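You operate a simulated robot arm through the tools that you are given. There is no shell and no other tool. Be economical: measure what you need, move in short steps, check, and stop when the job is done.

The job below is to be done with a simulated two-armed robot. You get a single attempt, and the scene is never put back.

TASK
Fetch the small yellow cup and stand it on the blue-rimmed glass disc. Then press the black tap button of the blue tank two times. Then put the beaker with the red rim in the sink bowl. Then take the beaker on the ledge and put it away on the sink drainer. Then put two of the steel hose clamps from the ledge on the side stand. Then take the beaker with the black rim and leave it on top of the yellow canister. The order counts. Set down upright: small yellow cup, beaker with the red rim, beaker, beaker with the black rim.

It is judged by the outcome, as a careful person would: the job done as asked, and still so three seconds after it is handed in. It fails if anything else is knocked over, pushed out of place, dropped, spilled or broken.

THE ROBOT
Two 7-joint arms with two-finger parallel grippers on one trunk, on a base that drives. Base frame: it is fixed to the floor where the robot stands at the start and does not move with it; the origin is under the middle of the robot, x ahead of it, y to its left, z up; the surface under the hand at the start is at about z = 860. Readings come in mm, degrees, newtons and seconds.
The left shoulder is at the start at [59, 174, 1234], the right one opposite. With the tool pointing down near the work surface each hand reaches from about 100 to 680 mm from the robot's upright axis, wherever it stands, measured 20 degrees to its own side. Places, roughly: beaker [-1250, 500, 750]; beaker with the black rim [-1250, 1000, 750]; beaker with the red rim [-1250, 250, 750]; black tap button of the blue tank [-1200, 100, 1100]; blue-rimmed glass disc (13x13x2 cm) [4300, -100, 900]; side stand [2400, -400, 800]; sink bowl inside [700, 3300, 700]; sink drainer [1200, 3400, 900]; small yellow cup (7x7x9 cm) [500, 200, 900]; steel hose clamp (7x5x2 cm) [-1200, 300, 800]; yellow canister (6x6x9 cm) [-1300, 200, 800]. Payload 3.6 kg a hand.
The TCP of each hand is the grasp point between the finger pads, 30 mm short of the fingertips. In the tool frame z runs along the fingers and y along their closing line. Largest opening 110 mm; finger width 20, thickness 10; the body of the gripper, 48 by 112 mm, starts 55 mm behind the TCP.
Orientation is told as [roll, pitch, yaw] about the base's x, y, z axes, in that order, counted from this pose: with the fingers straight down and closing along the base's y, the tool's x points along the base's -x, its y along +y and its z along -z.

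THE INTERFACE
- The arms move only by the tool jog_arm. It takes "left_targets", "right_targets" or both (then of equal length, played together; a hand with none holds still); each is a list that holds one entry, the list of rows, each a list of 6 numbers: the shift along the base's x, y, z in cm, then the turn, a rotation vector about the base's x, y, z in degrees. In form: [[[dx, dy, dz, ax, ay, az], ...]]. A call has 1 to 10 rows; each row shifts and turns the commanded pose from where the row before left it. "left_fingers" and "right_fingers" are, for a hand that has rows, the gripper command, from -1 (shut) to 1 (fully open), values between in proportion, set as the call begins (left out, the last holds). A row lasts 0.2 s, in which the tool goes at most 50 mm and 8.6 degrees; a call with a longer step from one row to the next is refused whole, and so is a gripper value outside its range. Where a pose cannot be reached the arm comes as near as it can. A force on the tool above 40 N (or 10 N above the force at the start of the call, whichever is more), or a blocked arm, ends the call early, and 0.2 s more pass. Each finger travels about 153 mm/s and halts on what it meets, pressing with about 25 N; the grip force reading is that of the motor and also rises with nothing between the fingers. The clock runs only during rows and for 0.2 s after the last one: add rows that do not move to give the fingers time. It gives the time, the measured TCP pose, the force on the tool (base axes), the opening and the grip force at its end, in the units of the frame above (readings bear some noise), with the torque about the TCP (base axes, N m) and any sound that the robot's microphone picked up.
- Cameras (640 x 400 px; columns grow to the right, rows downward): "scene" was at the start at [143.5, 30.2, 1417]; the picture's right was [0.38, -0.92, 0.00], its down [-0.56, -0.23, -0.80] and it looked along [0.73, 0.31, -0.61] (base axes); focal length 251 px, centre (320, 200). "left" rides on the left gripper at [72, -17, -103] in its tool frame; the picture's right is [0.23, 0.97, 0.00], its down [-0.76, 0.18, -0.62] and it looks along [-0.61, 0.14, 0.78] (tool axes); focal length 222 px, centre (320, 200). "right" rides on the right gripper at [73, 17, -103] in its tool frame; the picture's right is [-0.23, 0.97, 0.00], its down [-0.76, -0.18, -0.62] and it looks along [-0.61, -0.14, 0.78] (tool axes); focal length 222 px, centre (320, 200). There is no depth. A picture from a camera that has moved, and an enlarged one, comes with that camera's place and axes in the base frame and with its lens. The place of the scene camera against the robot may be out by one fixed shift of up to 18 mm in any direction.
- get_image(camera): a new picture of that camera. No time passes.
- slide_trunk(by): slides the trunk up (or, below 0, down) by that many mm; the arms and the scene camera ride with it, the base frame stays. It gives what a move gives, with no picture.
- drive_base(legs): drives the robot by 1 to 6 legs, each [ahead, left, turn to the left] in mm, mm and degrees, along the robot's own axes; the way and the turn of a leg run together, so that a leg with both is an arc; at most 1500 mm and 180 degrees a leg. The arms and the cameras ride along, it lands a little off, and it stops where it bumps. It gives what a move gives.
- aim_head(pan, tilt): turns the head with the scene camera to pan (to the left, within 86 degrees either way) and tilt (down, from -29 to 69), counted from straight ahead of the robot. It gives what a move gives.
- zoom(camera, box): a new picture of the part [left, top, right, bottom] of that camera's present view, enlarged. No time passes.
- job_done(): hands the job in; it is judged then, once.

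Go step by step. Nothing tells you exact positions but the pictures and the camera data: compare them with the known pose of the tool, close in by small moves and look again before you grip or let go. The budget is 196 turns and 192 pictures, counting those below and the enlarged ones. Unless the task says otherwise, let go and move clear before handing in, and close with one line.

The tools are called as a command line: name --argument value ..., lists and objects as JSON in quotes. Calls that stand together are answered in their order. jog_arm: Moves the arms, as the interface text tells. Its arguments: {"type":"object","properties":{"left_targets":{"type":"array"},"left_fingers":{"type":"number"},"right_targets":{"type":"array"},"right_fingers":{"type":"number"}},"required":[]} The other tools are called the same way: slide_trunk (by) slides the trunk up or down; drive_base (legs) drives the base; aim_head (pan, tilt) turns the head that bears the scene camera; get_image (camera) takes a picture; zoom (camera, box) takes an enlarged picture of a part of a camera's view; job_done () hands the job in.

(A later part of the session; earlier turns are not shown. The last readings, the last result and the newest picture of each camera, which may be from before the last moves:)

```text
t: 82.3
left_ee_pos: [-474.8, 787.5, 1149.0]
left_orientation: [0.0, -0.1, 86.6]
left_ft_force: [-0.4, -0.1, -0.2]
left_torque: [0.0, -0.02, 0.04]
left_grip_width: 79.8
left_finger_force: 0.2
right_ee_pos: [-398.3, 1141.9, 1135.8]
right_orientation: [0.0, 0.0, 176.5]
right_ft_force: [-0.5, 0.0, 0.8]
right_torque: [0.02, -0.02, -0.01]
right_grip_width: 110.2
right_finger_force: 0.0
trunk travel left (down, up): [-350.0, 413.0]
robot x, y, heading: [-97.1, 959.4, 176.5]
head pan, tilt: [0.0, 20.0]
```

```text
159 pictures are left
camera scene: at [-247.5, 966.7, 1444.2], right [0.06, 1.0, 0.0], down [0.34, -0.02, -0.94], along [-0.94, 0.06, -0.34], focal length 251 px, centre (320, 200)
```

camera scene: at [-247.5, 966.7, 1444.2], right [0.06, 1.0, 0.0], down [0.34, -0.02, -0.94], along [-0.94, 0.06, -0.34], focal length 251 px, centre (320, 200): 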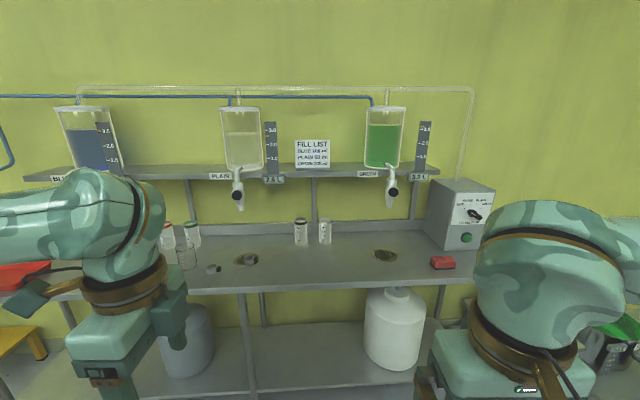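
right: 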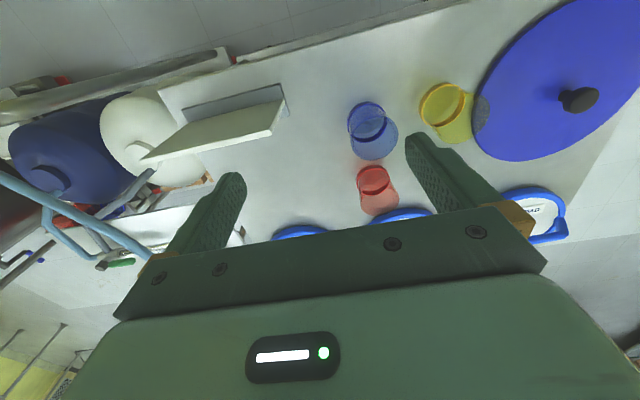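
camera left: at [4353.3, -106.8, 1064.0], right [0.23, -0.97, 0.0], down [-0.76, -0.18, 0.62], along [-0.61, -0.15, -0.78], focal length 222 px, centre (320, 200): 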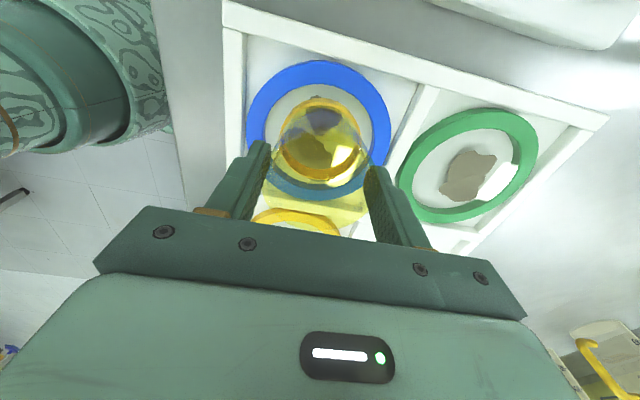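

drive_base --legs '[[150, 550, 3.5]]'

get_image --camera "scene"

```text
t: 85.6
left_ee_pos: [-630.2, 218.5, 1148.1]
left_orientation: [-0.1, -0.1, 90.2]
left_ft_force: [0.2, 0.3, -0.7]
left_torque: [-0.03, 0.0, 0.03]
left_grip_width: 79.8
left_finger_force: 0.0
right_ee_pos: [-578.1, 576.2, 1135.6]
right_orientation: [0.0, 0.0, -179.9]
right_ft_force: [0.7, 0.4, 0.6]
right_torque: [0.05, 0.02, 0.02]
right_grip_width: 110.1
right_finger_force: 0.0
trunk travel left (down, up): [-350.0, 413.0]
robot x, y, heading: [-263.7, 415.4, -179.7]
head pan, tilt: [0.0, 20.0]
```

```text
158 pictures are left
camera scene: at [-415.3, 410.5, 1444.3], right [0.0, 1.0, 0.0], down [0.34, 0.0, -0.94], along [-0.94, 0.0, -0.34], focal length 251 px, centre (320, 200)
```

scene: 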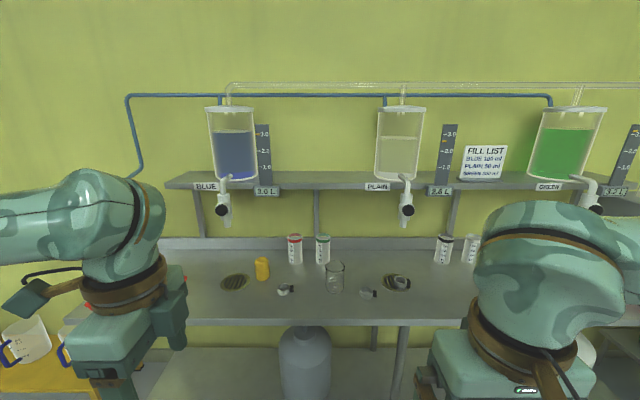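

zoom --camera "scene" --box '[190, 150, 430, 310]'

zoom --camera "scene" --box '[340, 190, 500, 310]'

```text
2.50 times, centred on (310, 230) of scene
camera zoom: at [-415.3, 410.5, 1444.3], right [0.0, 1.0, 0.0], down [0.34, 0.0, -0.94], along [-0.94, 0.0, -0.34], focal length 627 px, centre (345, 125)
```

zoom: 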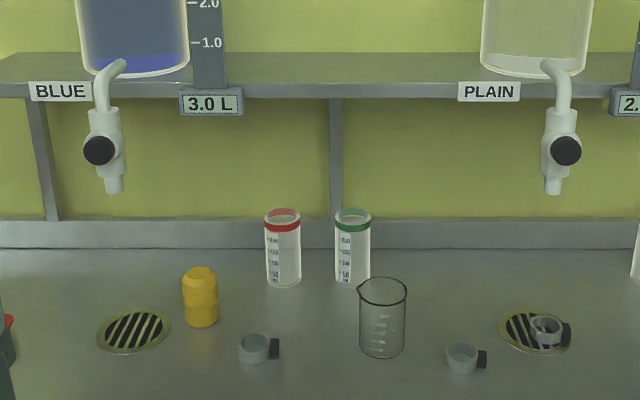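

```text
3.33 times, centred on (420, 250) of scene
camera zoom: at [-415.3, 410.5, 1444.3], right [0.0, 1.0, 0.0], down [0.34, 0.0, -0.94], along [-0.94, 0.0, -0.34], focal length 836 px, centre (-13, 33)
```

zoom: 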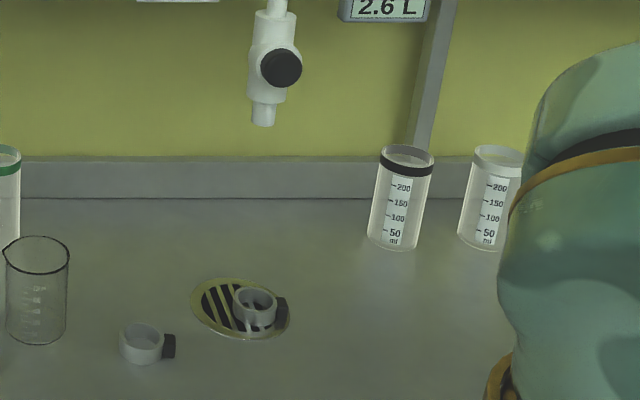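

The ledge has the canister, red-, green-, black-rim and plain beakers, and clamps; the blue tank's tap button is near (-1200, 80, 1120). I drive closer with the button ahead-left.

drive_base --legs '[[380, 215, -0.3]]'

jog_arm --left_targets '[[[0.5, 0, 0, 0, 8.5, 0], [0.5, 0, 0, 0, 8.5, 0], [0.5, 0, 0, 0, 8.5, 0], [0.5, 0, 0, 0, 8.5, 0], [0.5, 0, 0, 0, 8.5, 0], [0.5, 0, 0, 0, 8.5, 0], [0.5, 0, 0, 0, 8.5, 0], [0, 0, 0, 0, 8.5, 0], [0, 0, 0, 0, 8.5, 0], [0, 0, 0, 0, 8.5, 0]]]' --left_fingers -1

get_image --camera "scene"

get_image --camera "left"

```text
t: 88.3
left_ee_pos: [-1013.7, 0.5, 1148.4]
left_orientation: [-0.1, -0.2, 90.4]
left_ft_force: [-0.2, -0.2, -0.6]
left_torque: [-0.01, 0.0, -0.01]
left_grip_width: 79.9
left_finger_force: 0.0
right_ee_pos: [-962.3, 358.8, 1135.4]
right_orientation: [0.0, 0.0, -179.6]
right_ft_force: [0.3, 0.1, 0.2]
right_torque: [0.01, -0.01, -0.02]
right_grip_width: 110.1
right_finger_force: 0.1
trunk travel left (down, up): [-350.0, 413.0]
robot x, y, heading: [-643.9, 200.0, -179.7]
head pan, tilt: [0.0, 20.0]
```

```text
t: 90.5
left_ee_pos: [-1120.1, 44.8, 1190.1]
left_orientation: [85.1, -0.5, 89.9]
left_ft_force: [-0.1, 0.4, 0.3]
left_torque: [-0.01, 0.0, -0.01]
left_grip_width: 0.0
left_finger_force: 25.6
left hand out of reach, approached as far as the arm can: row 3, 4, 5, 6, 7, 8, 9
right_ee_pos: [-962.5, 360.1, 1136.2]
right_orientation: [-0.1, 0.0, -179.6]
right_ft_force: [-0.4, 0.4, -0.3]
right_torque: [0.0, 0.01, 0.03]
right_grip_width: 110.0
right_finger_force: 0.0
trunk travel left (down, up): [-350.0, 413.0]
robot x, y, heading: [-651.6, 198.7, -179.9]
head pan, tilt: [0.0, 20.0]
```

```text
155 pictures are left
camera scene: at [-798.9, 194.3, 1444.3], right [-0.01, 1.0, 0.0], down [0.34, 0.0, -0.94], along [-0.94, -0.01, -0.34], focal length 251 px, centre (320, 200)
```

scene: 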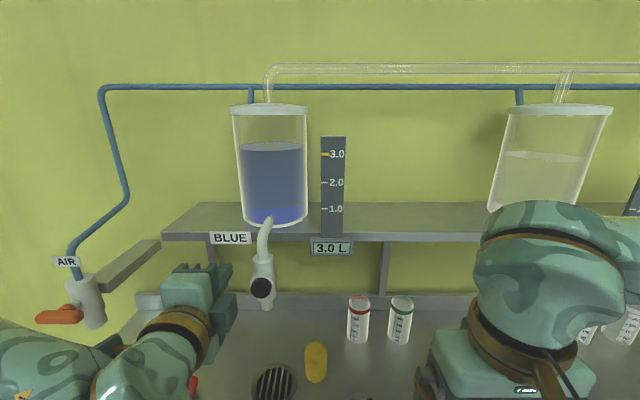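

```text
154 pictures are left
camera left: at [-1014.9, -27.3, 1182.1], right [-0.08, -0.24, 0.97], down [0.61, 0.76, 0.24], along [-0.79, 0.61, 0.08], focal length 222 px, centre (320, 200)
```

left: 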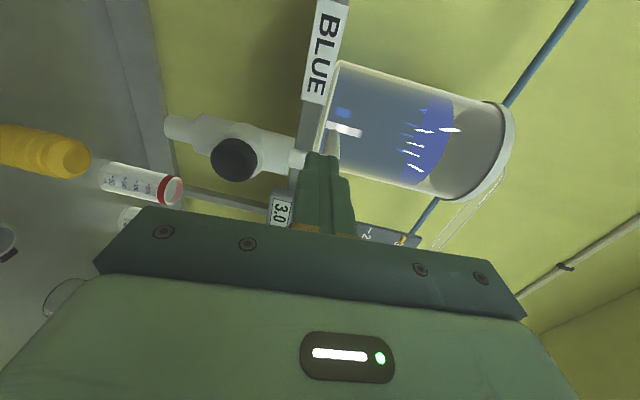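

jog_arm --left_targets '[[[0, 0, 0, 0, 5, 0], [0, 0, 0, 0, 0, 0], [0, 0, 0, 0, 0, 0]]]'

```text
t: 91.3
left_ee_pos: [-1118.2, 44.7, 1190.0]
left_orientation: [90.0, -0.4, 90.0]
left_ft_force: [0.2, 0.2, 0.1]
left_torque: [0.0, 0.0, -0.04]
left_grip_width: 0.1
left_finger_force: 25.6
right_ee_pos: [-961.7, 359.2, 1136.7]
right_orientation: [0.0, 0.0, -179.6]
right_ft_force: [0.9, 0.5, 0.1]
right_torque: [-0.01, 0.01, 0.03]
right_grip_width: 110.1
right_finger_force: 0.1
trunk travel left (down, up): [-350.0, 413.0]
robot x, y, heading: [-649.9, 199.4, -179.9]
head pan, tilt: [0.0, 20.0]
```

jog_arm --left_targets '[[[0, 0, -3, 0, 0, 0], [0, 1.5, -3, 0, 0, 0], [0, 2, -1.2, 0, 0, 0], [0, 0, 0, 0, 0, 0]]]'

get_image --camera "left"

get_image --camera "scene"

```text
t: 92.3
left_ee_pos: [-1116.9, 78.8, 1121.0]
left_orientation: [89.9, -0.6, 90.0]
left_ft_force: [-0.4, 0.1, -0.3]
left_torque: [0.02, -0.01, -0.03]
left_grip_width: 0.0
left_finger_force: 24.9
right_ee_pos: [-961.5, 358.4, 1135.9]
right_orientation: [0.0, 0.0, -179.6]
right_ft_force: [-0.9, 0.2, -0.1]
right_torque: [0.05, 0.03, 0.0]
right_grip_width: 109.9
right_finger_force: 0.1
trunk travel left (down, up): [-350.0, 413.0]
robot x, y, heading: [-649.4, 198.8, -179.7]
head pan, tilt: [0.0, 20.0]
```

```text
153 pictures are left
camera left: at [-1012.9, 7.3, 1103.7], right [0.0, -0.24, 0.97], down [0.62, 0.76, 0.18], along [-0.78, 0.61, 0.15], focal length 222 px, centre (320, 200)
```

left: 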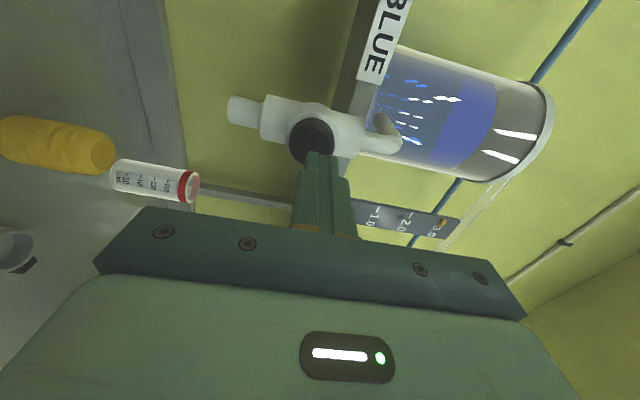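

```text
152 pictures are left
camera scene: at [-798.6, 194.1, 1444.3], right [-0.01, 1.0, 0.0], down [0.34, 0.0, -0.94], along [-0.94, -0.01, -0.34], focal length 251 px, centre (320, 200)
```

scene: 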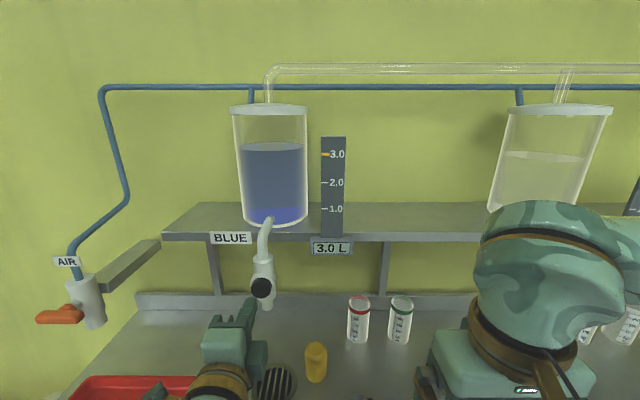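

Button is at about (-1188, 84.5, 1115). Align and approach, then press in small steps listening for a click.

jog_arm --left_targets '[[[0, 0.55, -0.55, 0, 0, 0], [-1.5, 0, 0, 0, 0, 0], [-1.3, 0, 0, 0, 0, 0], [0, 0, 0, 0, 0, 0]]]'

zoom --camera "left" --box '[240, 80, 400, 200]'

zoom --camera "scene" --box '[200, 240, 320, 340]'

```text
t: 93.3
left_ee_pos: [-1146.1, 85.1, 1113.5]
left_orientation: [90.1, -0.5, 90.0]
left_ft_force: [-0.7, 0.4, -0.5]
left_torque: [-0.03, 0.01, 0.01]
left_grip_width: 0.0
left_finger_force: 25.0
right_ee_pos: [-962.5, 358.6, 1136.3]
right_orientation: [0.0, 0.1, -179.5]
right_ft_force: [0.0, 0.3, -0.3]
right_torque: [-0.01, -0.01, -0.02]
right_grip_width: 110.0
right_finger_force: 0.0
trunk travel left (down, up): [-350.0, 413.0]
robot x, y, heading: [-648.6, 199.1, -180.0]
head pan, tilt: [0.0, 20.0]
```

```text
3.33 times, centred on (320, 140) of left
camera zoom: at [-1041.7, 12.6, 1097.0], right [0.0, -0.24, 0.97], down [0.62, 0.76, 0.18], along [-0.78, 0.61, 0.15], focal length 740 px, centre (320, 400)
```

zoom: 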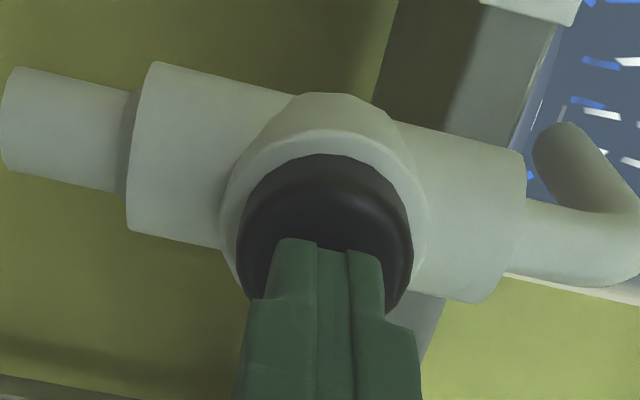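

```text
4.00 times, centred on (260, 290) of scene
camera zoom: at [-798.6, 194.4, 1444.3], right [-0.01, 1.0, 0.0], down [0.34, 0.0, -0.94], along [-0.94, -0.01, -0.34], focal length 1003 px, centre (560, -160)
```

zoom: 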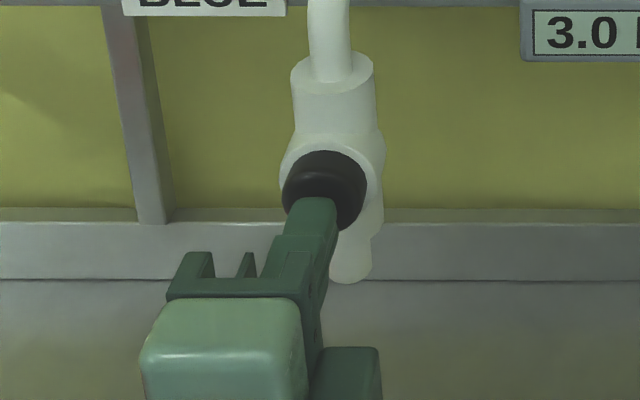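

Well aligned and almost touching. Press in gently.

jog_arm --left_targets '[[[-0.4, 0, 0, 0, 0, 0], [-0.4, 0, 0, 0, 0, 0], [-0.4, 0, 0, 0, 0, 0], [0, 0, 0, 0, 0, 0]]]'

```text
t: 94.3
left_ee_pos: [-1156.0, 83.8, 1113.0]
left_orientation: [90.0, -0.5, 89.9]
left_ft_force: [7.8, 1.1, -0.9]
left_torque: [0.0, -0.01, -0.04]
left_grip_width: 0.0
left_finger_force: 24.9
right_ee_pos: [-958.9, 360.0, 1136.6]
right_orientation: [0.0, 0.1, -179.6]
right_ft_force: [0.1, 0.8, -0.8]
right_torque: [-0.01, 0.03, -0.02]
right_grip_width: 109.9
right_finger_force: 0.1
trunk travel left (down, up): [-350.0, 413.0]
robot x, y, heading: [-648.4, 196.3, -179.7]
head pan, tilt: [0.0, 20.0]
heard: click
```

A click: one press. Back off, wait, and look.

jog_arm --left_targets '[[[0.6, 0, 0, 0, 0, 0], [1, 0, 0, 0, 0, 0], [0, 0, 0, 0, 0, 0], [0, 0, 0, 0, 0, 0]]]'

get_image --camera "scene"

```text
t: 95.3
left_ee_pos: [-1141.5, 82.4, 1112.4]
left_orientation: [89.9, -0.5, 90.0]
left_ft_force: [-0.7, 0.1, 0.0]
left_torque: [0.0, 0.02, -0.02]
left_grip_width: 0.0
left_finger_force: 25.2
right_ee_pos: [-960.5, 359.8, 1136.4]
right_orientation: [0.1, 0.0, -179.6]
right_ft_force: [0.1, -0.2, -1.5]
right_torque: [0.0, 0.01, -0.01]
right_grip_width: 110.2
right_finger_force: 0.1
trunk travel left (down, up): [-350.0, 413.0]
robot x, y, heading: [-649.4, 199.8, -179.8]
head pan, tilt: [0.0, 20.0]
```

```text
149 pictures are left
camera scene: at [-798.6, 194.5, 1444.3], right [-0.01, 1.0, 0.0], down [0.34, 0.0, -0.94], along [-0.94, -0.01, -0.34], focal length 251 px, centre (320, 200)
```

scene: 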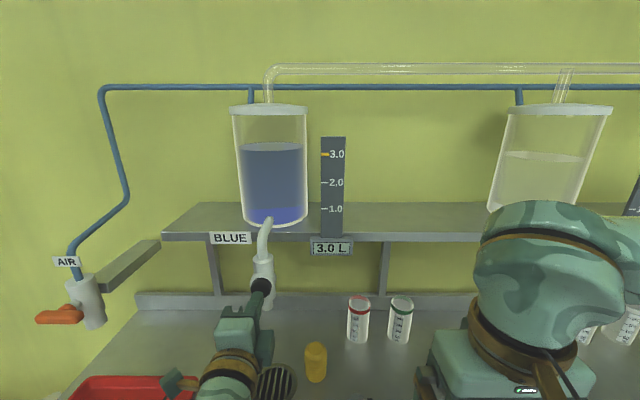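

jog_arm --left_targets '[[[-0.8, 0, 0, 0, 0, 0], [-0.4, 0, 0, 0, 0, 0], [-0.4, 0, 0, 0, 0, 0], [0, 0, 0, 0, 0, 0]]]'

jog_arm --left_targets '[[[0.6, 0, 0, 0, 0, 0], [1, 0, 0, 0, 0, 0], [0, 0, 0, 0, 0, 0], [0, 0, 0, 0, 0, 0]]]'

zoom --camera "scene" --box '[210, 90, 370, 310]'

```text
t: 96.3
left_ee_pos: [-1157.1, 85.2, 1115.4]
left_orientation: [90.0, -0.4, 89.8]
left_ft_force: [9.6, -0.3, -2.8]
left_torque: [-0.05, -0.08, 0.03]
left_grip_width: 0.0
left_finger_force: 24.3
right_ee_pos: [-960.3, 358.9, 1135.6]
right_orientation: [0.0, 0.0, -179.6]
right_ft_force: [0.0, 0.1, 0.6]
right_torque: [0.0, -0.02, -0.01]
right_grip_width: 110.0
right_finger_force: 0.0
trunk travel left (down, up): [-350.0, 413.0]
robot x, y, heading: [-647.8, 200.5, -179.6]
head pan, tilt: [0.0, 20.0]
heard: click
```

```text
t: 97.3
left_ee_pos: [-1141.8, 83.8, 1115.1]
left_orientation: [90.0, -0.4, 89.9]
left_ft_force: [-0.2, 0.4, -0.2]
left_torque: [0.02, -0.02, 0.0]
left_grip_width: 0.0
left_finger_force: 25.2
right_ee_pos: [-961.4, 359.2, 1136.4]
right_orientation: [-0.1, 0.1, -179.7]
right_ft_force: [0.0, -0.9, -0.7]
right_torque: [-0.04, -0.03, -0.02]
right_grip_width: 110.1
right_finger_force: 0.1
trunk travel left (down, up): [-350.0, 413.0]
robot x, y, heading: [-648.8, 199.2, -179.6]
head pan, tilt: [0.0, 20.0]
```

```text
1.82 times, centred on (290, 200) of scene
camera zoom: at [-798.6, 194.5, 1444.3], right [-0.01, 1.0, 0.0], down [0.34, 0.0, -0.94], along [-0.94, -0.01, -0.34], focal length 456 px, centre (374, 200)
```

zoom: 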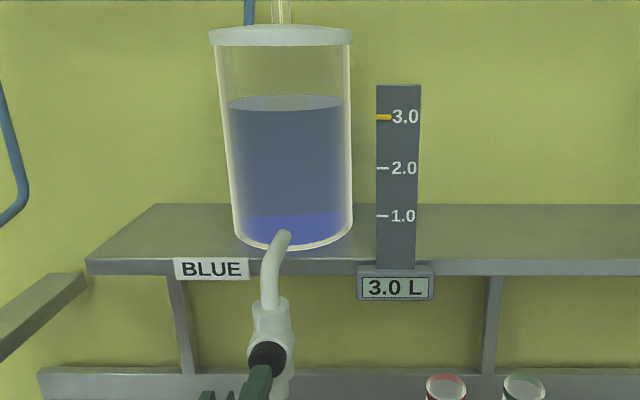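

Both presses clicked. Now I retract the left hand to its folded pose and tilt the right hand to reach the red-rim beaker, which stands under the shelf at about (-1340, 290).

jog_arm --left_targets '[[[2, -0.5, 0, 0, -8.5, 0], [2, -0.5, 0, 0, -8.5, 0], [1.5, -1, 0, 0, -8.5, 0], [1.5, -1, 0.5, 0, -8.5, 0], [1.5, -1, 0.5, 0, -8.5, 0], [1.5, -1, 0.5, 0, -8.5, 0], [1.5, -1, 0.5, 0, -8.5, 0], [1.5, -1, 0.5, 0, -8.5, 0], [0, -1, 0.5, 0, -8.5, 0], [0, 0, 0, 0, -8.5, 0]]]'

aim_head --pan 0 --tilt 40

get_image --camera "scene"

get_image --camera "right"

```text
t: 98.5
left_ee_pos: [-1075.4, 6.6, 1105.6]
left_orientation: [47.8, 9.1, 93.6]
left_ft_force: [0.3, -0.3, 0.1]
left_torque: [0.0, 0.01, 0.01]
left_grip_width: 0.2
left_finger_force: 25.2
left hand out of reach, approached as far as the arm can: row 3, 4, 6
right_ee_pos: [-961.5, 359.7, 1136.5]
right_orientation: [0.0, 0.0, -179.6]
right_ft_force: [-0.2, -0.7, -0.4]
right_torque: [-0.04, -0.01, -0.04]
right_grip_width: 109.9
right_finger_force: 0.0
trunk travel left (down, up): [-350.0, 413.0]
robot x, y, heading: [-652.0, 197.5, -179.2]
head pan, tilt: [0.0, 20.0]
stopped in row 6 (left hand): the arm was blocked; the commanded pose is now the measured one
```

```text
t: 99.3
left_ee_pos: [-1075.0, 8.6, 1105.5]
left_orientation: [47.7, 9.2, 93.5]
left_ft_force: [0.2, 0.0, 0.1]
left_torque: [-0.04, 0.01, 0.02]
left_grip_width: 0.0
left_finger_force: 24.7
right_ee_pos: [-961.9, 358.5, 1137.3]
right_orientation: [-0.1, 0.0, -179.6]
right_ft_force: [-0.3, 0.2, 0.0]
right_torque: [0.02, -0.01, 0.02]
right_grip_width: 109.9
right_finger_force: 0.0
trunk travel left (down, up): [-350.0, 413.0]
robot x, y, heading: [-652.4, 199.6, -179.7]
head pan, tilt: [0.0, 40.0]
```

```text
147 pictures are left
camera scene: at [-790.6, 194.4, 1413.0], right [-0.01, 1.0, 0.0], down [0.64, 0.0, -0.77], along [-0.77, 0.0, -0.64], focal length 251 px, centre (320, 200)
```

scene: 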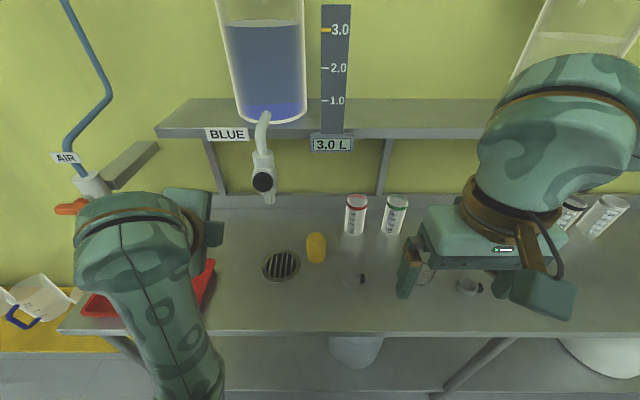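

```text
146 pictures are left
camera right: at [-889.5, 343.3, 1239.7], right [-0.22, -0.98, 0.0], down [-0.76, 0.17, 0.62], along [-0.61, 0.14, -0.78], focal length 222 px, centre (320, 200)
```

right: 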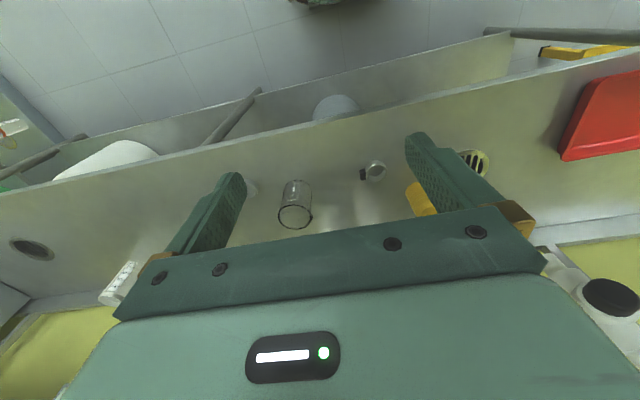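

jog_arm --left_targets '[[[-2, 0, 2, 0, 0, 0], [-2, 0, 2, 0, -6, 0], [0, 0, 1, 0, -8, 0], [0, 0, 0, 0, -8, 0], [0, 0, 0, 0, -8, 0], [0, 0, 0, 0, -8, 0], [0, 0, 0, 0, -4, 0], [0, 0, 0, 0, 0, 0]]]'

```text
t: 101.2
left_ee_pos: [-1216.3, -22.2, 1057.6]
left_orientation: [5.2, 9.2, 86.5]
left_ft_force: [-0.2, -0.8, -0.3]
left_torque: [-0.02, 0.01, 0.0]
left_grip_width: 0.0
left_finger_force: 25.3
left hand out of reach, approached as far as the arm can: row 2, 3, 4, 5, 6, 7
right_ee_pos: [-962.0, 359.6, 1136.3]
right_orientation: [-0.1, 0.0, -179.7]
right_ft_force: [-0.1, -0.5, 0.9]
right_torque: [0.0, 0.01, -0.04]
right_grip_width: 109.9
right_finger_force: 0.1
trunk travel left (down, up): [-350.0, 413.0]
robot x, y, heading: [-647.9, 198.2, -179.5]
head pan, tilt: [0.0, 40.0]
```

jog_arm --left_targets '[[[3, 0, 2, 4.5, -2.8, 1.7], [4, 0, 2, 4.4, -2.9, 1.8], [4, 0, 2, 0, 0, 0], [4, 0, 2, 0, 0, 0], [3, 0, 1, 0, 0, 0], [2, 0, 0, 0, 0, 0], [0, 0, 0, 0, 0, 0]]]'

get_image --camera "scene"

```text
t: 102.8
left_ee_pos: [-1179.7, -122.6, 1089.3]
left_orientation: [-0.3, 0.0, 89.6]
left_ft_force: [-0.1, -0.2, 0.3]
left_torque: [-0.02, -0.01, 0.0]
left_grip_width: 0.0
left_finger_force: 24.6
left hand out of reach, approached as far as the arm can: row 1, 2, 3, 4, 5, 6
right_ee_pos: [-962.5, 359.1, 1136.5]
right_orientation: [0.0, 0.0, -179.5]
right_ft_force: [-0.4, -0.6, 0.0]
right_torque: [0.01, -0.01, -0.01]
right_grip_width: 109.9
right_finger_force: 0.1
trunk travel left (down, up): [-350.0, 413.0]
robot x, y, heading: [-647.2, 198.1, -179.6]
head pan, tilt: [0.0, 40.0]
```

```text
145 pictures are left
camera scene: at [-790.8, 194.7, 1412.9], right [-0.01, 1.0, 0.0], down [0.64, 0.0, -0.77], along [-0.77, 0.0, -0.64], focal length 251 px, centre (320, 200)
```

scene: 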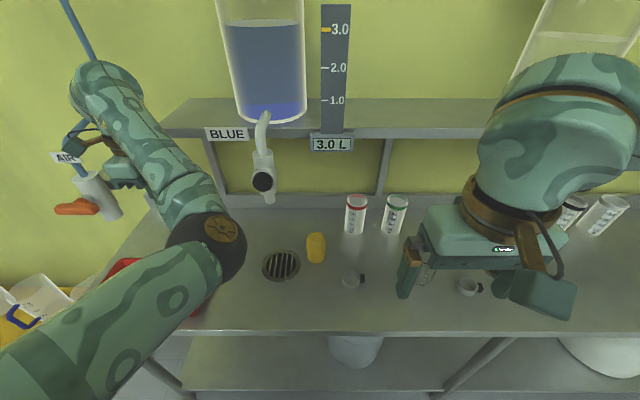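

get_image --camera "left"

zoom --camera "scene" --box '[40, 30, 260, 250]'

```text
144 pictures are left
camera left: at [-1162.2, -194.6, 1193.9], right [-0.98, -0.22, 0.0], down [-0.17, 0.76, 0.62], along [-0.13, 0.61, -0.78], focal length 222 px, centre (320, 200)
```

left: 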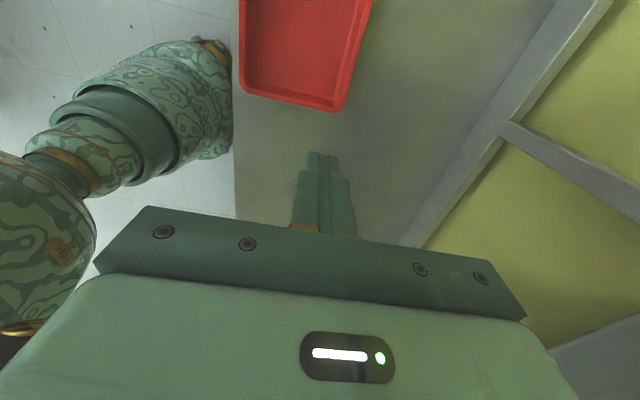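

```text
1.82 times, centred on (150, 140) of scene
camera zoom: at [-790.8, 194.7, 1412.9], right [-0.01, 1.0, 0.0], down [0.64, 0.0, -0.77], along [-0.77, 0.0, -0.64], focal length 456 px, centre (629, 309)
```

zoom: 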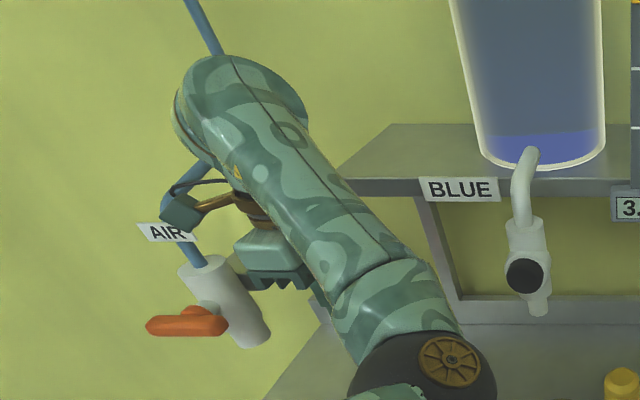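

The left arm has folded into an awkward shape close to the air valve, though nothing is touching. I'll back the robot off the ledge to free space and then sort the arm out.

drive_base --legs '[[-350, 0, 0]]'

jog_arm --left_targets '[[[0, 0, 2, 0, 0, 8], [0, 0, 2, 0, 0, 8], [0, 0, 2, 0, 0, 8], [0, 0, 0, 0, 0, 8], [0, 0, 0, 0, 0, 8], [0, 0, 0, 0, 0, 8], [0, 0, 0, 0, 0, 8], [0, 0, 0, 0, 0, 8], [0, 0, 0, 0, 0, 8], [0, 0, 0, 0, 0, 8]]]'

get_image --camera "scene"

```text
t: 105.1
left_ee_pos: [-819.7, -121.5, 1090.0]
left_orientation: [-0.1, 0.1, 89.7]
left_ft_force: [-0.3, 0.3, -0.3]
left_torque: [0.0, 0.02, -0.04]
left_grip_width: 0.0
left_finger_force: 25.0
right_ee_pos: [-602.5, 360.0, 1136.6]
right_orientation: [-0.1, -0.1, -179.5]
right_ft_force: [-0.1, 0.0, 0.4]
right_torque: [-0.01, 0.01, 0.0]
right_grip_width: 109.8
right_finger_force: 0.1
trunk travel left (down, up): [-350.0, 413.0]
robot x, y, heading: [-289.3, 202.5, -179.5]
head pan, tilt: [0.0, 40.0]
```

```text
t: 107.3
left_ee_pos: [-824.4, -125.9, 1148.7]
left_orientation: [-0.2, 0.1, 169.9]
left_ft_force: [0.1, 0.4, -0.4]
left_torque: [0.01, 0.01, 0.0]
left_grip_width: 0.1
left_finger_force: 24.7
left hand out of reach, approached as far as the arm can: row 2
right_ee_pos: [-604.4, 361.2, 1135.2]
right_orientation: [0.0, -0.1, -179.4]
right_ft_force: [-0.5, -0.1, -0.2]
right_torque: [0.0, 0.04, 0.02]
right_grip_width: 110.0
right_finger_force: 0.1
trunk travel left (down, up): [-350.0, 413.0]
robot x, y, heading: [-289.9, 200.6, -179.8]
head pan, tilt: [0.0, 40.0]
```

```text
142 pictures are left
camera scene: at [-432.5, 196.8, 1412.9], right [-0.01, 1.0, 0.0], down [0.64, 0.01, -0.77], along [-0.77, -0.01, -0.64], focal length 251 px, centre (320, 200)
```

scene: 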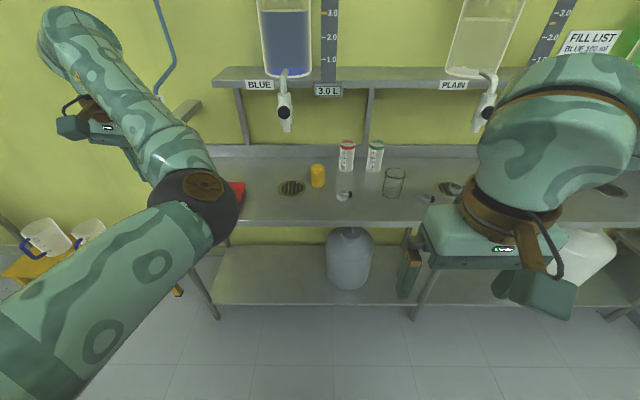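

jog_arm --left_targets '[[[3, 0, 0, 0, 0, 3.3], [3, 0, 0, 0, 0, 3.3], [3, 0, 0, 0, 0, 3.3], [3, 0, 0, 0, 0, 0], [3, 0, 0, 0, 0, 0], [0, 0, 0, 0, 0, 0]]]'

get_image --camera "scene"

```text
t: 108.7
left_ee_pos: [-710.0, -189.9, 1147.6]
left_orientation: [-0.2, 0.1, 179.7]
left_ft_force: [1.0, 0.1, -0.2]
left_torque: [-0.01, 0.0, 0.01]
left_grip_width: 0.4
left_finger_force: 24.7
left hand out of reach, approached as far as the arm can: row 1, 2, 3, 4, 5
right_ee_pos: [-604.2, 361.2, 1136.8]
right_orientation: [0.0, 0.1, -179.5]
right_ft_force: [0.2, -0.8, 0.0]
right_torque: [0.0, -0.03, 0.02]
right_grip_width: 109.9
right_finger_force: 0.0
trunk travel left (down, up): [-350.0, 413.0]
robot x, y, heading: [-290.5, 201.8, -179.6]
head pan, tilt: [0.0, 40.0]
```

```text
141 pictures are left
camera scene: at [-432.9, 196.9, 1412.8], right [-0.01, 1.0, 0.0], down [0.64, 0.01, -0.77], along [-0.77, -0.01, -0.64], focal length 251 px, centre (320, 200)
```

scene: 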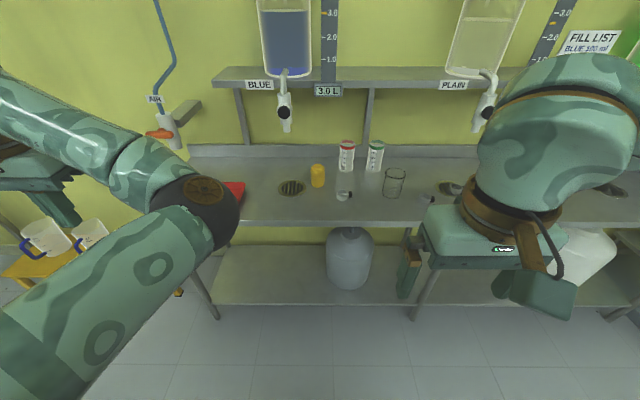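

jog_arm --left_targets '[[[-5, 0, 0, 0, 0, 0], [-5, 0, 0, 0, 0, 0], [-5, 1, 0, 0, 0, 0], [-5, 2, 0, 0, 0, 0], [-5, 2, 0, 0, 0, 0], [-4, 2, 0, 0, 0, 0], [0, 0, 0, 0, 0, 0]]]'

get_image --camera "scene"

```text
refused: row 3 steps farther than a row can; nothing moved
```

```text
140 pictures are left
camera scene: at [-432.9, 196.9, 1412.8], right [-0.01, 1.0, 0.0], down [0.64, 0.01, -0.77], along [-0.77, -0.01, -0.64], focal length 251 px, centre (320, 200)
```

scene: 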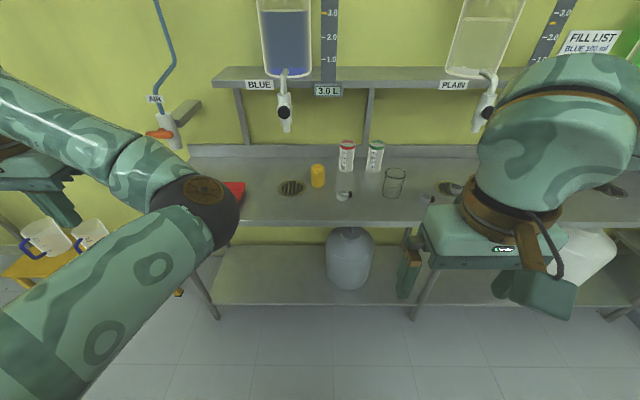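

jog_arm --left_targets '[[[-4.9, 0, 0, 0, 0, 0], [-4.9, 0, 0, 0, 0, 0], [-4.5, 1, 1, 0, 0, 0], [-4, 2, 1, 0, 0, 0], [-4, 2, 1, 0, 0, 0], [-4, 2, 1, 0, 0, 0], [0, 0, 0, 0, 0, 0]]]'

get_image --camera "scene"

```text
t: 110.3
left_ee_pos: [-925.6, -141.4, 1179.1]
left_orientation: [-0.3, 0.1, 179.7]
left_ft_force: [-0.3, -0.5, 0.2]
left_torque: [0.01, 0.0, 0.06]
left_grip_width: 0.0
left_finger_force: 24.2
left hand out of reach, approached as far as the arm can: row 5, 6
right_ee_pos: [-604.4, 361.6, 1135.3]
right_orientation: [0.0, 0.0, -179.5]
right_ft_force: [0.3, 0.6, -0.6]
right_torque: [0.03, -0.02, -0.01]
right_grip_width: 110.0
right_finger_force: 0.0
trunk travel left (down, up): [-350.0, 413.0]
robot x, y, heading: [-290.3, 202.5, -179.4]
head pan, tilt: [0.0, 40.0]
```

```text
139 pictures are left
camera scene: at [-432.7, 196.2, 1412.9], right [-0.01, 1.0, 0.0], down [0.64, 0.01, -0.77], along [-0.77, -0.01, -0.64], focal length 251 px, centre (320, 200)
```

scene: 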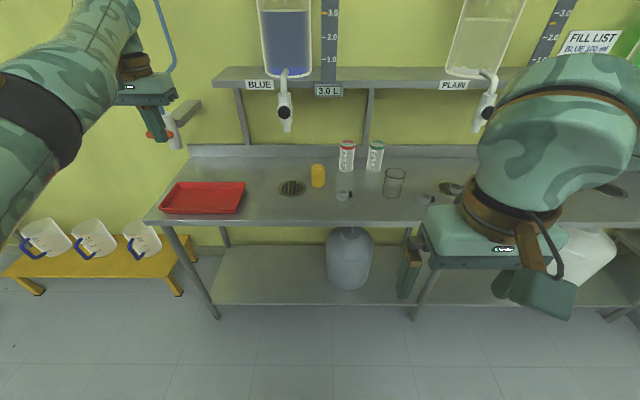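

The elbow swung back outward. Now retract to a folded pose.

jog_arm --left_targets '[[[4.5, 0, 0, 0, 0, 0], [4.5, 0, -1, 0, 0, 0], [4.5, 0, -1, 0, 0, 0], [4.5, 0, -1, 0, 0, 0], [4.5, 0, 0, 0, 0, 0], [3, 0, 0, 0, 0, 0], [0, 0, 0, 0, 0, 0]]]'

get_image --camera "scene"

```text
t: 111.9
left_ee_pos: [-695.2, -191.5, 1148.0]
left_orientation: [-0.2, 0.1, 179.6]
left_ft_force: [-0.4, 0.0, -0.4]
left_torque: [-0.03, -0.02, 0.01]
left_grip_width: 0.2
left_finger_force: 24.8
left hand out of reach, approached as far as the arm can: row 3, 4, 5, 6
right_ee_pos: [-604.6, 361.8, 1136.3]
right_orientation: [0.0, 0.0, -179.5]
right_ft_force: [0.7, 0.9, -0.1]
right_torque: [0.0, -0.02, 0.0]
right_grip_width: 110.1
right_finger_force: 0.1
trunk travel left (down, up): [-350.0, 413.0]
robot x, y, heading: [-290.6, 204.3, -179.6]
head pan, tilt: [0.0, 40.0]
```

```text
138 pictures are left
camera scene: at [-432.8, 196.8, 1412.9], right [-0.01, 1.0, 0.0], down [0.64, 0.01, -0.77], along [-0.77, -0.01, -0.64], focal length 251 px, centre (320, 200)
```

scene: 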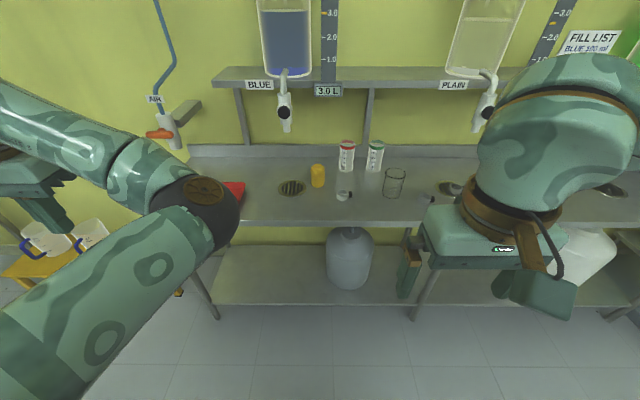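

jog_arm --left_targets '[[[-4.5, 0, 0, 0, 0, 0], [-4.5, 0, 1, 0, 0, 0], [-4.5, 1, 1, 0, 0, 0], [-4, 2, 1, 0, 0, 0], [-4, 2, 1, 0, 0, 0], [-3, 3, 2, 0, 0, 0], [0, 4, 2, 0, 0, 0], [0, 4, 2, 0, 0, 0], [0, 4, 2, 0, 0, 0], [0, 4, 0, 0, 0, 0]]]'

jog_arm --left_targets '[[[1, 3, 0, 0, 0, 0], [1, 3, 0, 0, 0, 0], [2, 3, 0, 0, 0, 0], [3, 2, 0, 0, 0, 0], [4, 0, 0, 0, 0, 0], [4, 0, 0, 0, 0, 0], [4, 0, 0, 0, 0, 0], [4, 0, 0, 0, 0, 0], [0, 0, 0, 0, 0, 0]]]'

get_image --camera "scene"

```text
t: 114.1
left_ee_pos: [-903.3, 29.8, 1262.6]
left_orientation: [-0.1, 0.1, 179.7]
left_ft_force: [0.5, 0.6, 0.2]
left_torque: [-0.01, -0.03, 0.02]
left_grip_width: 0.0
left_finger_force: 25.2
left hand out of reach, approached as far as the arm can: row 6, 7, 8, 9, 10
right_ee_pos: [-603.3, 363.4, 1135.8]
right_orientation: [0.1, -0.1, -179.5]
right_ft_force: [-0.1, -0.3, -0.4]
right_torque: [-0.01, 0.0, -0.03]
right_grip_width: 110.0
right_finger_force: 0.0
trunk travel left (down, up): [-350.0, 413.0]
robot x, y, heading: [-291.8, 200.2, -179.7]
head pan, tilt: [0.0, 40.0]
```

```text
t: 116.1
left_ee_pos: [-838.5, 180.9, 1311.3]
left_orientation: [-0.1, 0.1, 179.6]
left_ft_force: [-0.7, 0.2, 0.0]
left_torque: [-0.03, -0.03, 0.03]
left_grip_width: 0.0
left_finger_force: 25.2
left hand out of reach, approached as far as the arm can: row 2, 3, 4, 5, 6, 7, 8
right_ee_pos: [-603.6, 361.1, 1135.5]
right_orientation: [0.0, 0.0, -179.5]
right_ft_force: [-0.2, -0.5, 0.4]
right_torque: [0.02, 0.0, -0.02]
right_grip_width: 110.0
right_finger_force: 0.0
trunk travel left (down, up): [-350.0, 413.0]
robot x, y, heading: [-287.9, 205.1, -179.6]
head pan, tilt: [0.0, 40.0]
```

```text
137 pictures are left
camera scene: at [-432.5, 196.9, 1412.9], right [-0.01, 1.0, 0.0], down [0.64, 0.01, -0.77], along [-0.77, -0.01, -0.64], focal length 251 px, centre (320, 200)
```

scene: 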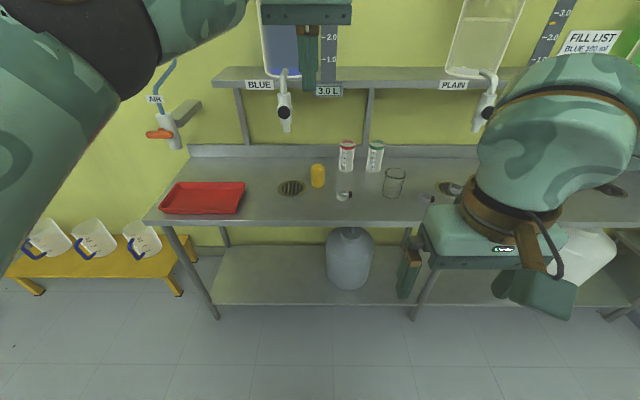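

Now the elbow is to the left side. Bring the hand down and back to the left in steps.

jog_arm --left_targets '[[[3, -2, -2, 0, 0, 0], [3, -2, -2, 0, 0, 0], [3, -2, -2, 0, 0, 0], [3, -2, -2, 0, 0, 0], [3, -2, -2, 0, 0, 0], [2, -2, -2, 0, 0, 0], [0, -2, -2, 0, 0, 0], [0, 0, 0, 0, 0, 0]]]'

get_image --camera "scene"

```text
t: 117.9
left_ee_pos: [-852.6, 164.5, 1297.2]
left_orientation: [0.0, 0.1, 179.6]
left_ft_force: [-0.3, 1.3, -0.1]
left_torque: [-0.01, 0.01, -0.02]
left_grip_width: 0.0
left_finger_force: 25.4
left hand out of reach, approached as far as the arm can: row 1, 2, 3, 4, 5, 6, 7
right_ee_pos: [-602.6, 360.7, 1135.5]
right_orientation: [0.0, 0.0, -179.5]
right_ft_force: [0.9, -0.1, -0.5]
right_torque: [0.0, 0.02, 0.0]
right_grip_width: 110.3
right_finger_force: 0.1
trunk travel left (down, up): [-350.0, 413.0]
robot x, y, heading: [-291.5, 201.6, -179.4]
head pan, tilt: [0.0, 40.0]
```

```text
136 pictures are left
camera scene: at [-432.0, 197.4, 1413.0], right [-0.01, 1.0, 0.0], down [0.64, 0.0, -0.77], along [-0.77, -0.01, -0.64], focal length 251 px, centre (320, 200)
```

scene: 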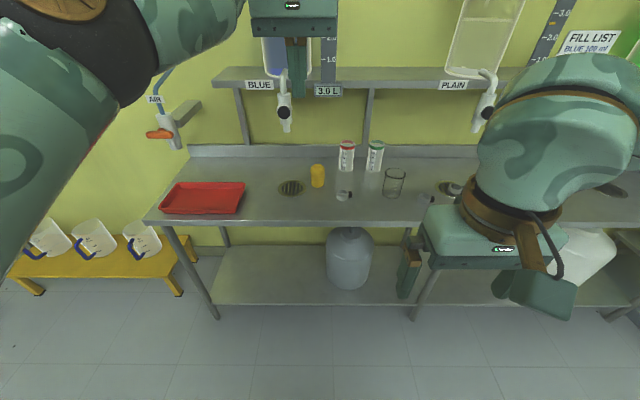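

jog_arm --left_targets '[[[0, 0, 0, 0, 0, -8], [0, 0, 0, 0, 0, -8], [0, 0, 0, 0, 0, -8], [0, 0, 0, 0, 0, -8], [0, 0, 0, 0, 0, -8], [3, 0, -2, 0, 0, 0], [3, 0, -2, 0, 0, 0], [3, 0, -2, 0, 0, 0], [3, 0, -2, 0, 0, 0], [0, 0, 0, 0, 0, 0]]]'

```text
t: 120.1
left_ee_pos: [-849.0, 186.9, 1281.8]
left_orientation: [-0.2, 0.0, 139.6]
left_ft_force: [0.6, 0.3, 1.0]
left_torque: [0.0, 0.01, 0.01]
left_grip_width: 0.0
left_finger_force: 24.9
left hand out of reach, approached as far as the arm can: row 6, 7, 8, 9
right_ee_pos: [-604.2, 362.7, 1136.0]
right_orientation: [0.0, 0.0, -179.6]
right_ft_force: [-0.6, 0.1, -0.7]
right_torque: [0.01, 0.03, 0.0]
right_grip_width: 109.9
right_finger_force: 0.0
trunk travel left (down, up): [-350.0, 413.0]
robot x, y, heading: [-287.4, 201.0, -179.4]
head pan, tilt: [0.0, 40.0]
```

jog_arm --left_targets '[[[0, 0, 0, 0, 0, 8], [0, 0, 0, 0, 0, 8], [0, 0, 0, 0, 0, 8], [0, 0, 0, 0, 0, 8], [0, 0, 0, 0, 0, 8], [0, 0, 0, 0, 0, 8], [0, 0, 0, 0, 0, 8], [0, 0, 0, 0, 0, 8], [0, 0, 0, 0, 0, 8], [0, 0, 0, 0, 0, 8]]]'

jog_arm --left_targets '[[[3, -1, -2, 0, 0, 0], [3, -1, -2, 0, 0, 0], [3, -1, -2, 0, 0, 0], [3, -1, -2, 0, 0, 0], [0, 0, 0, 0, 0, 0]]]'

get_image --camera "scene"

```text
t: 122.3
left_ee_pos: [-851.4, 187.5, 1281.8]
left_orientation: [0.0, 0.0, -140.2]
left_ft_force: [1.1, 0.1, 0.3]
left_torque: [0.0, 0.0, -0.03]
left_grip_width: 0.0
left_finger_force: 25.4
right_ee_pos: [-603.0, 362.4, 1137.0]
right_orientation: [0.0, -0.1, -179.5]
right_ft_force: [-0.9, -0.6, 0.2]
right_torque: [0.02, 0.0, -0.04]
right_grip_width: 110.0
right_finger_force: 0.1
trunk travel left (down, up): [-350.0, 413.0]
robot x, y, heading: [-295.1, 205.5, -179.4]
head pan, tilt: [0.0, 40.0]
```

```text
t: 123.5
left_ee_pos: [-860.3, 189.0, 1259.1]
left_orientation: [-0.1, 0.1, -140.4]
left_ft_force: [0.1, 0.3, 0.2]
left_torque: [0.03, -0.05, -0.01]
left_grip_width: 0.0
left_finger_force: 25.1
left hand out of reach, approached as far as the arm can: row 1, 2, 3, 4
right_ee_pos: [-604.0, 361.7, 1136.4]
right_orientation: [0.0, -0.1, -179.4]
right_ft_force: [-0.2, 0.5, -0.3]
right_torque: [-0.01, 0.02, 0.02]
right_grip_width: 110.3
right_finger_force: 0.1
trunk travel left (down, up): [-350.0, 413.0]
robot x, y, heading: [-290.5, 201.7, -179.8]
head pan, tilt: [0.0, 40.0]
```

```text
135 pictures are left
camera scene: at [-432.4, 196.9, 1412.9], right [-0.01, 1.0, 0.0], down [0.64, 0.01, -0.77], along [-0.77, -0.01, -0.64], focal length 251 px, centre (320, 200)
```

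scene: 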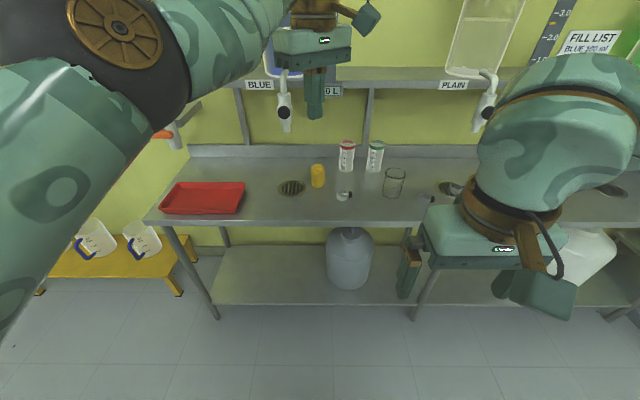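

jog_arm --left_targets '[[[0, -2, 0, 0, 0, -8], [0, -2, 0, 0, 0, -8], [0, -2, 0, 0, 0, -8], [0, -2, 0, 0, 0, -8], [0, -2, 0, 0, 0, -8], [0, -2, -1, 0, 0, -8], [0, -2, -1, 0, 0, -8], [0, -2, -1, 0, 0, -8], [0, -2, -1, 0, 0, -8], [0, -2, -1, 0, 0, -8]]]'

jog_arm --left_targets '[[[0, 0, 0, 0, 0, -8], [0, 0, 0, 0, 0, -8], [0, 0, 0, 0, 0, -8], [0, 0, 0, 0, 0, -8], [0, 0, 0, 0, 0, -8], [0, 0, 0, 0, 0, -8], [0, 0, 0, 0, 0, 0]]]'

jog_arm --left_targets '[[[0, 0, 0, 0, 8.5, 0], [0, 0, 0, 0, 8.5, 0], [0, 0, 0, 0, 8.5, 0], [0, 0, 0, 0, 8.5, 0], [0, 0, 0, 0, 8.5, 0], [0, 0, 0, 0, 8.5, 0], [0, 0, 0, 0, 8.5, 0], [0, 0, 0, 0, 8.5, 0], [0, 0, 0, 0, 8.5, 0], [0, 0, 0, 0, 8.5, 0]]]'

get_image --camera "scene"

```text
t: 125.7
left_ee_pos: [-916.4, 1.2, 1230.1]
left_orientation: [-0.3, 0.1, 139.6]
left_ft_force: [-0.8, -0.8, 0.3]
left_torque: [0.02, -0.03, -0.02]
left_grip_width: 0.0
left_finger_force: 24.9
left hand out of reach, approached as far as the arm can: row 1, 2, 3, 4, 5, 6, 7, 8, 9, 10
right_ee_pos: [-604.4, 361.1, 1136.9]
right_orientation: [0.0, 0.0, -179.4]
right_ft_force: [0.4, 0.6, 1.0]
right_torque: [0.02, 0.01, 0.0]
right_grip_width: 110.3
right_finger_force: 0.1
trunk travel left (down, up): [-350.0, 413.0]
robot x, y, heading: [-289.5, 200.5, -179.5]
head pan, tilt: [0.0, 40.0]
```

```text
t: 127.3
left_ee_pos: [-917.7, 2.0, 1230.3]
left_orientation: [-0.2, 0.1, 91.5]
left_ft_force: [1.2, 0.6, 0.6]
left_torque: [0.01, 0.02, 0.0]
left_grip_width: 0.0
left_finger_force: 24.8
right_ee_pos: [-602.7, 361.2, 1137.4]
right_orientation: [0.0, 0.0, -179.6]
right_ft_force: [0.7, -0.4, 0.5]
right_torque: [0.01, 0.01, 0.0]
right_grip_width: 109.6
right_finger_force: 0.2
trunk travel left (down, up): [-350.0, 413.0]
robot x, y, heading: [-290.3, 201.1, -179.6]
head pan, tilt: [0.0, 40.0]
```

```text
t: 129.5
left_ee_pos: [-1130.1, 20.0, 1292.3]
left_orientation: [84.9, -1.6, 90.1]
left_ft_force: [0.3, -0.2, 0.3]
left_torque: [-0.02, -0.01, -0.03]
left_grip_width: 0.0
left_finger_force: 25.3
left hand out of reach, approached as far as the arm can: row 1, 2, 3, 4, 5, 6, 7, 8, 9, 10
right_ee_pos: [-604.5, 361.4, 1136.2]
right_orientation: [0.0, 0.1, -179.5]
right_ft_force: [0.5, 0.9, -0.2]
right_torque: [0.01, -0.04, -0.02]
right_grip_width: 110.1
right_finger_force: 0.0
trunk travel left (down, up): [-350.0, 413.0]
robot x, y, heading: [-291.8, 204.5, -179.6]
head pan, tilt: [0.0, 40.0]
```

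```text
134 pictures are left
camera scene: at [-433.1, 196.8, 1412.8], right [-0.01, 1.0, 0.0], down [0.64, 0.01, -0.77], along [-0.77, -0.01, -0.64], focal length 251 px, centre (320, 200)
```

scene: 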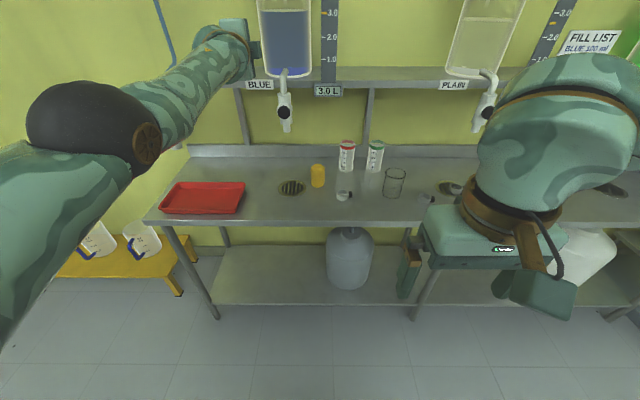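

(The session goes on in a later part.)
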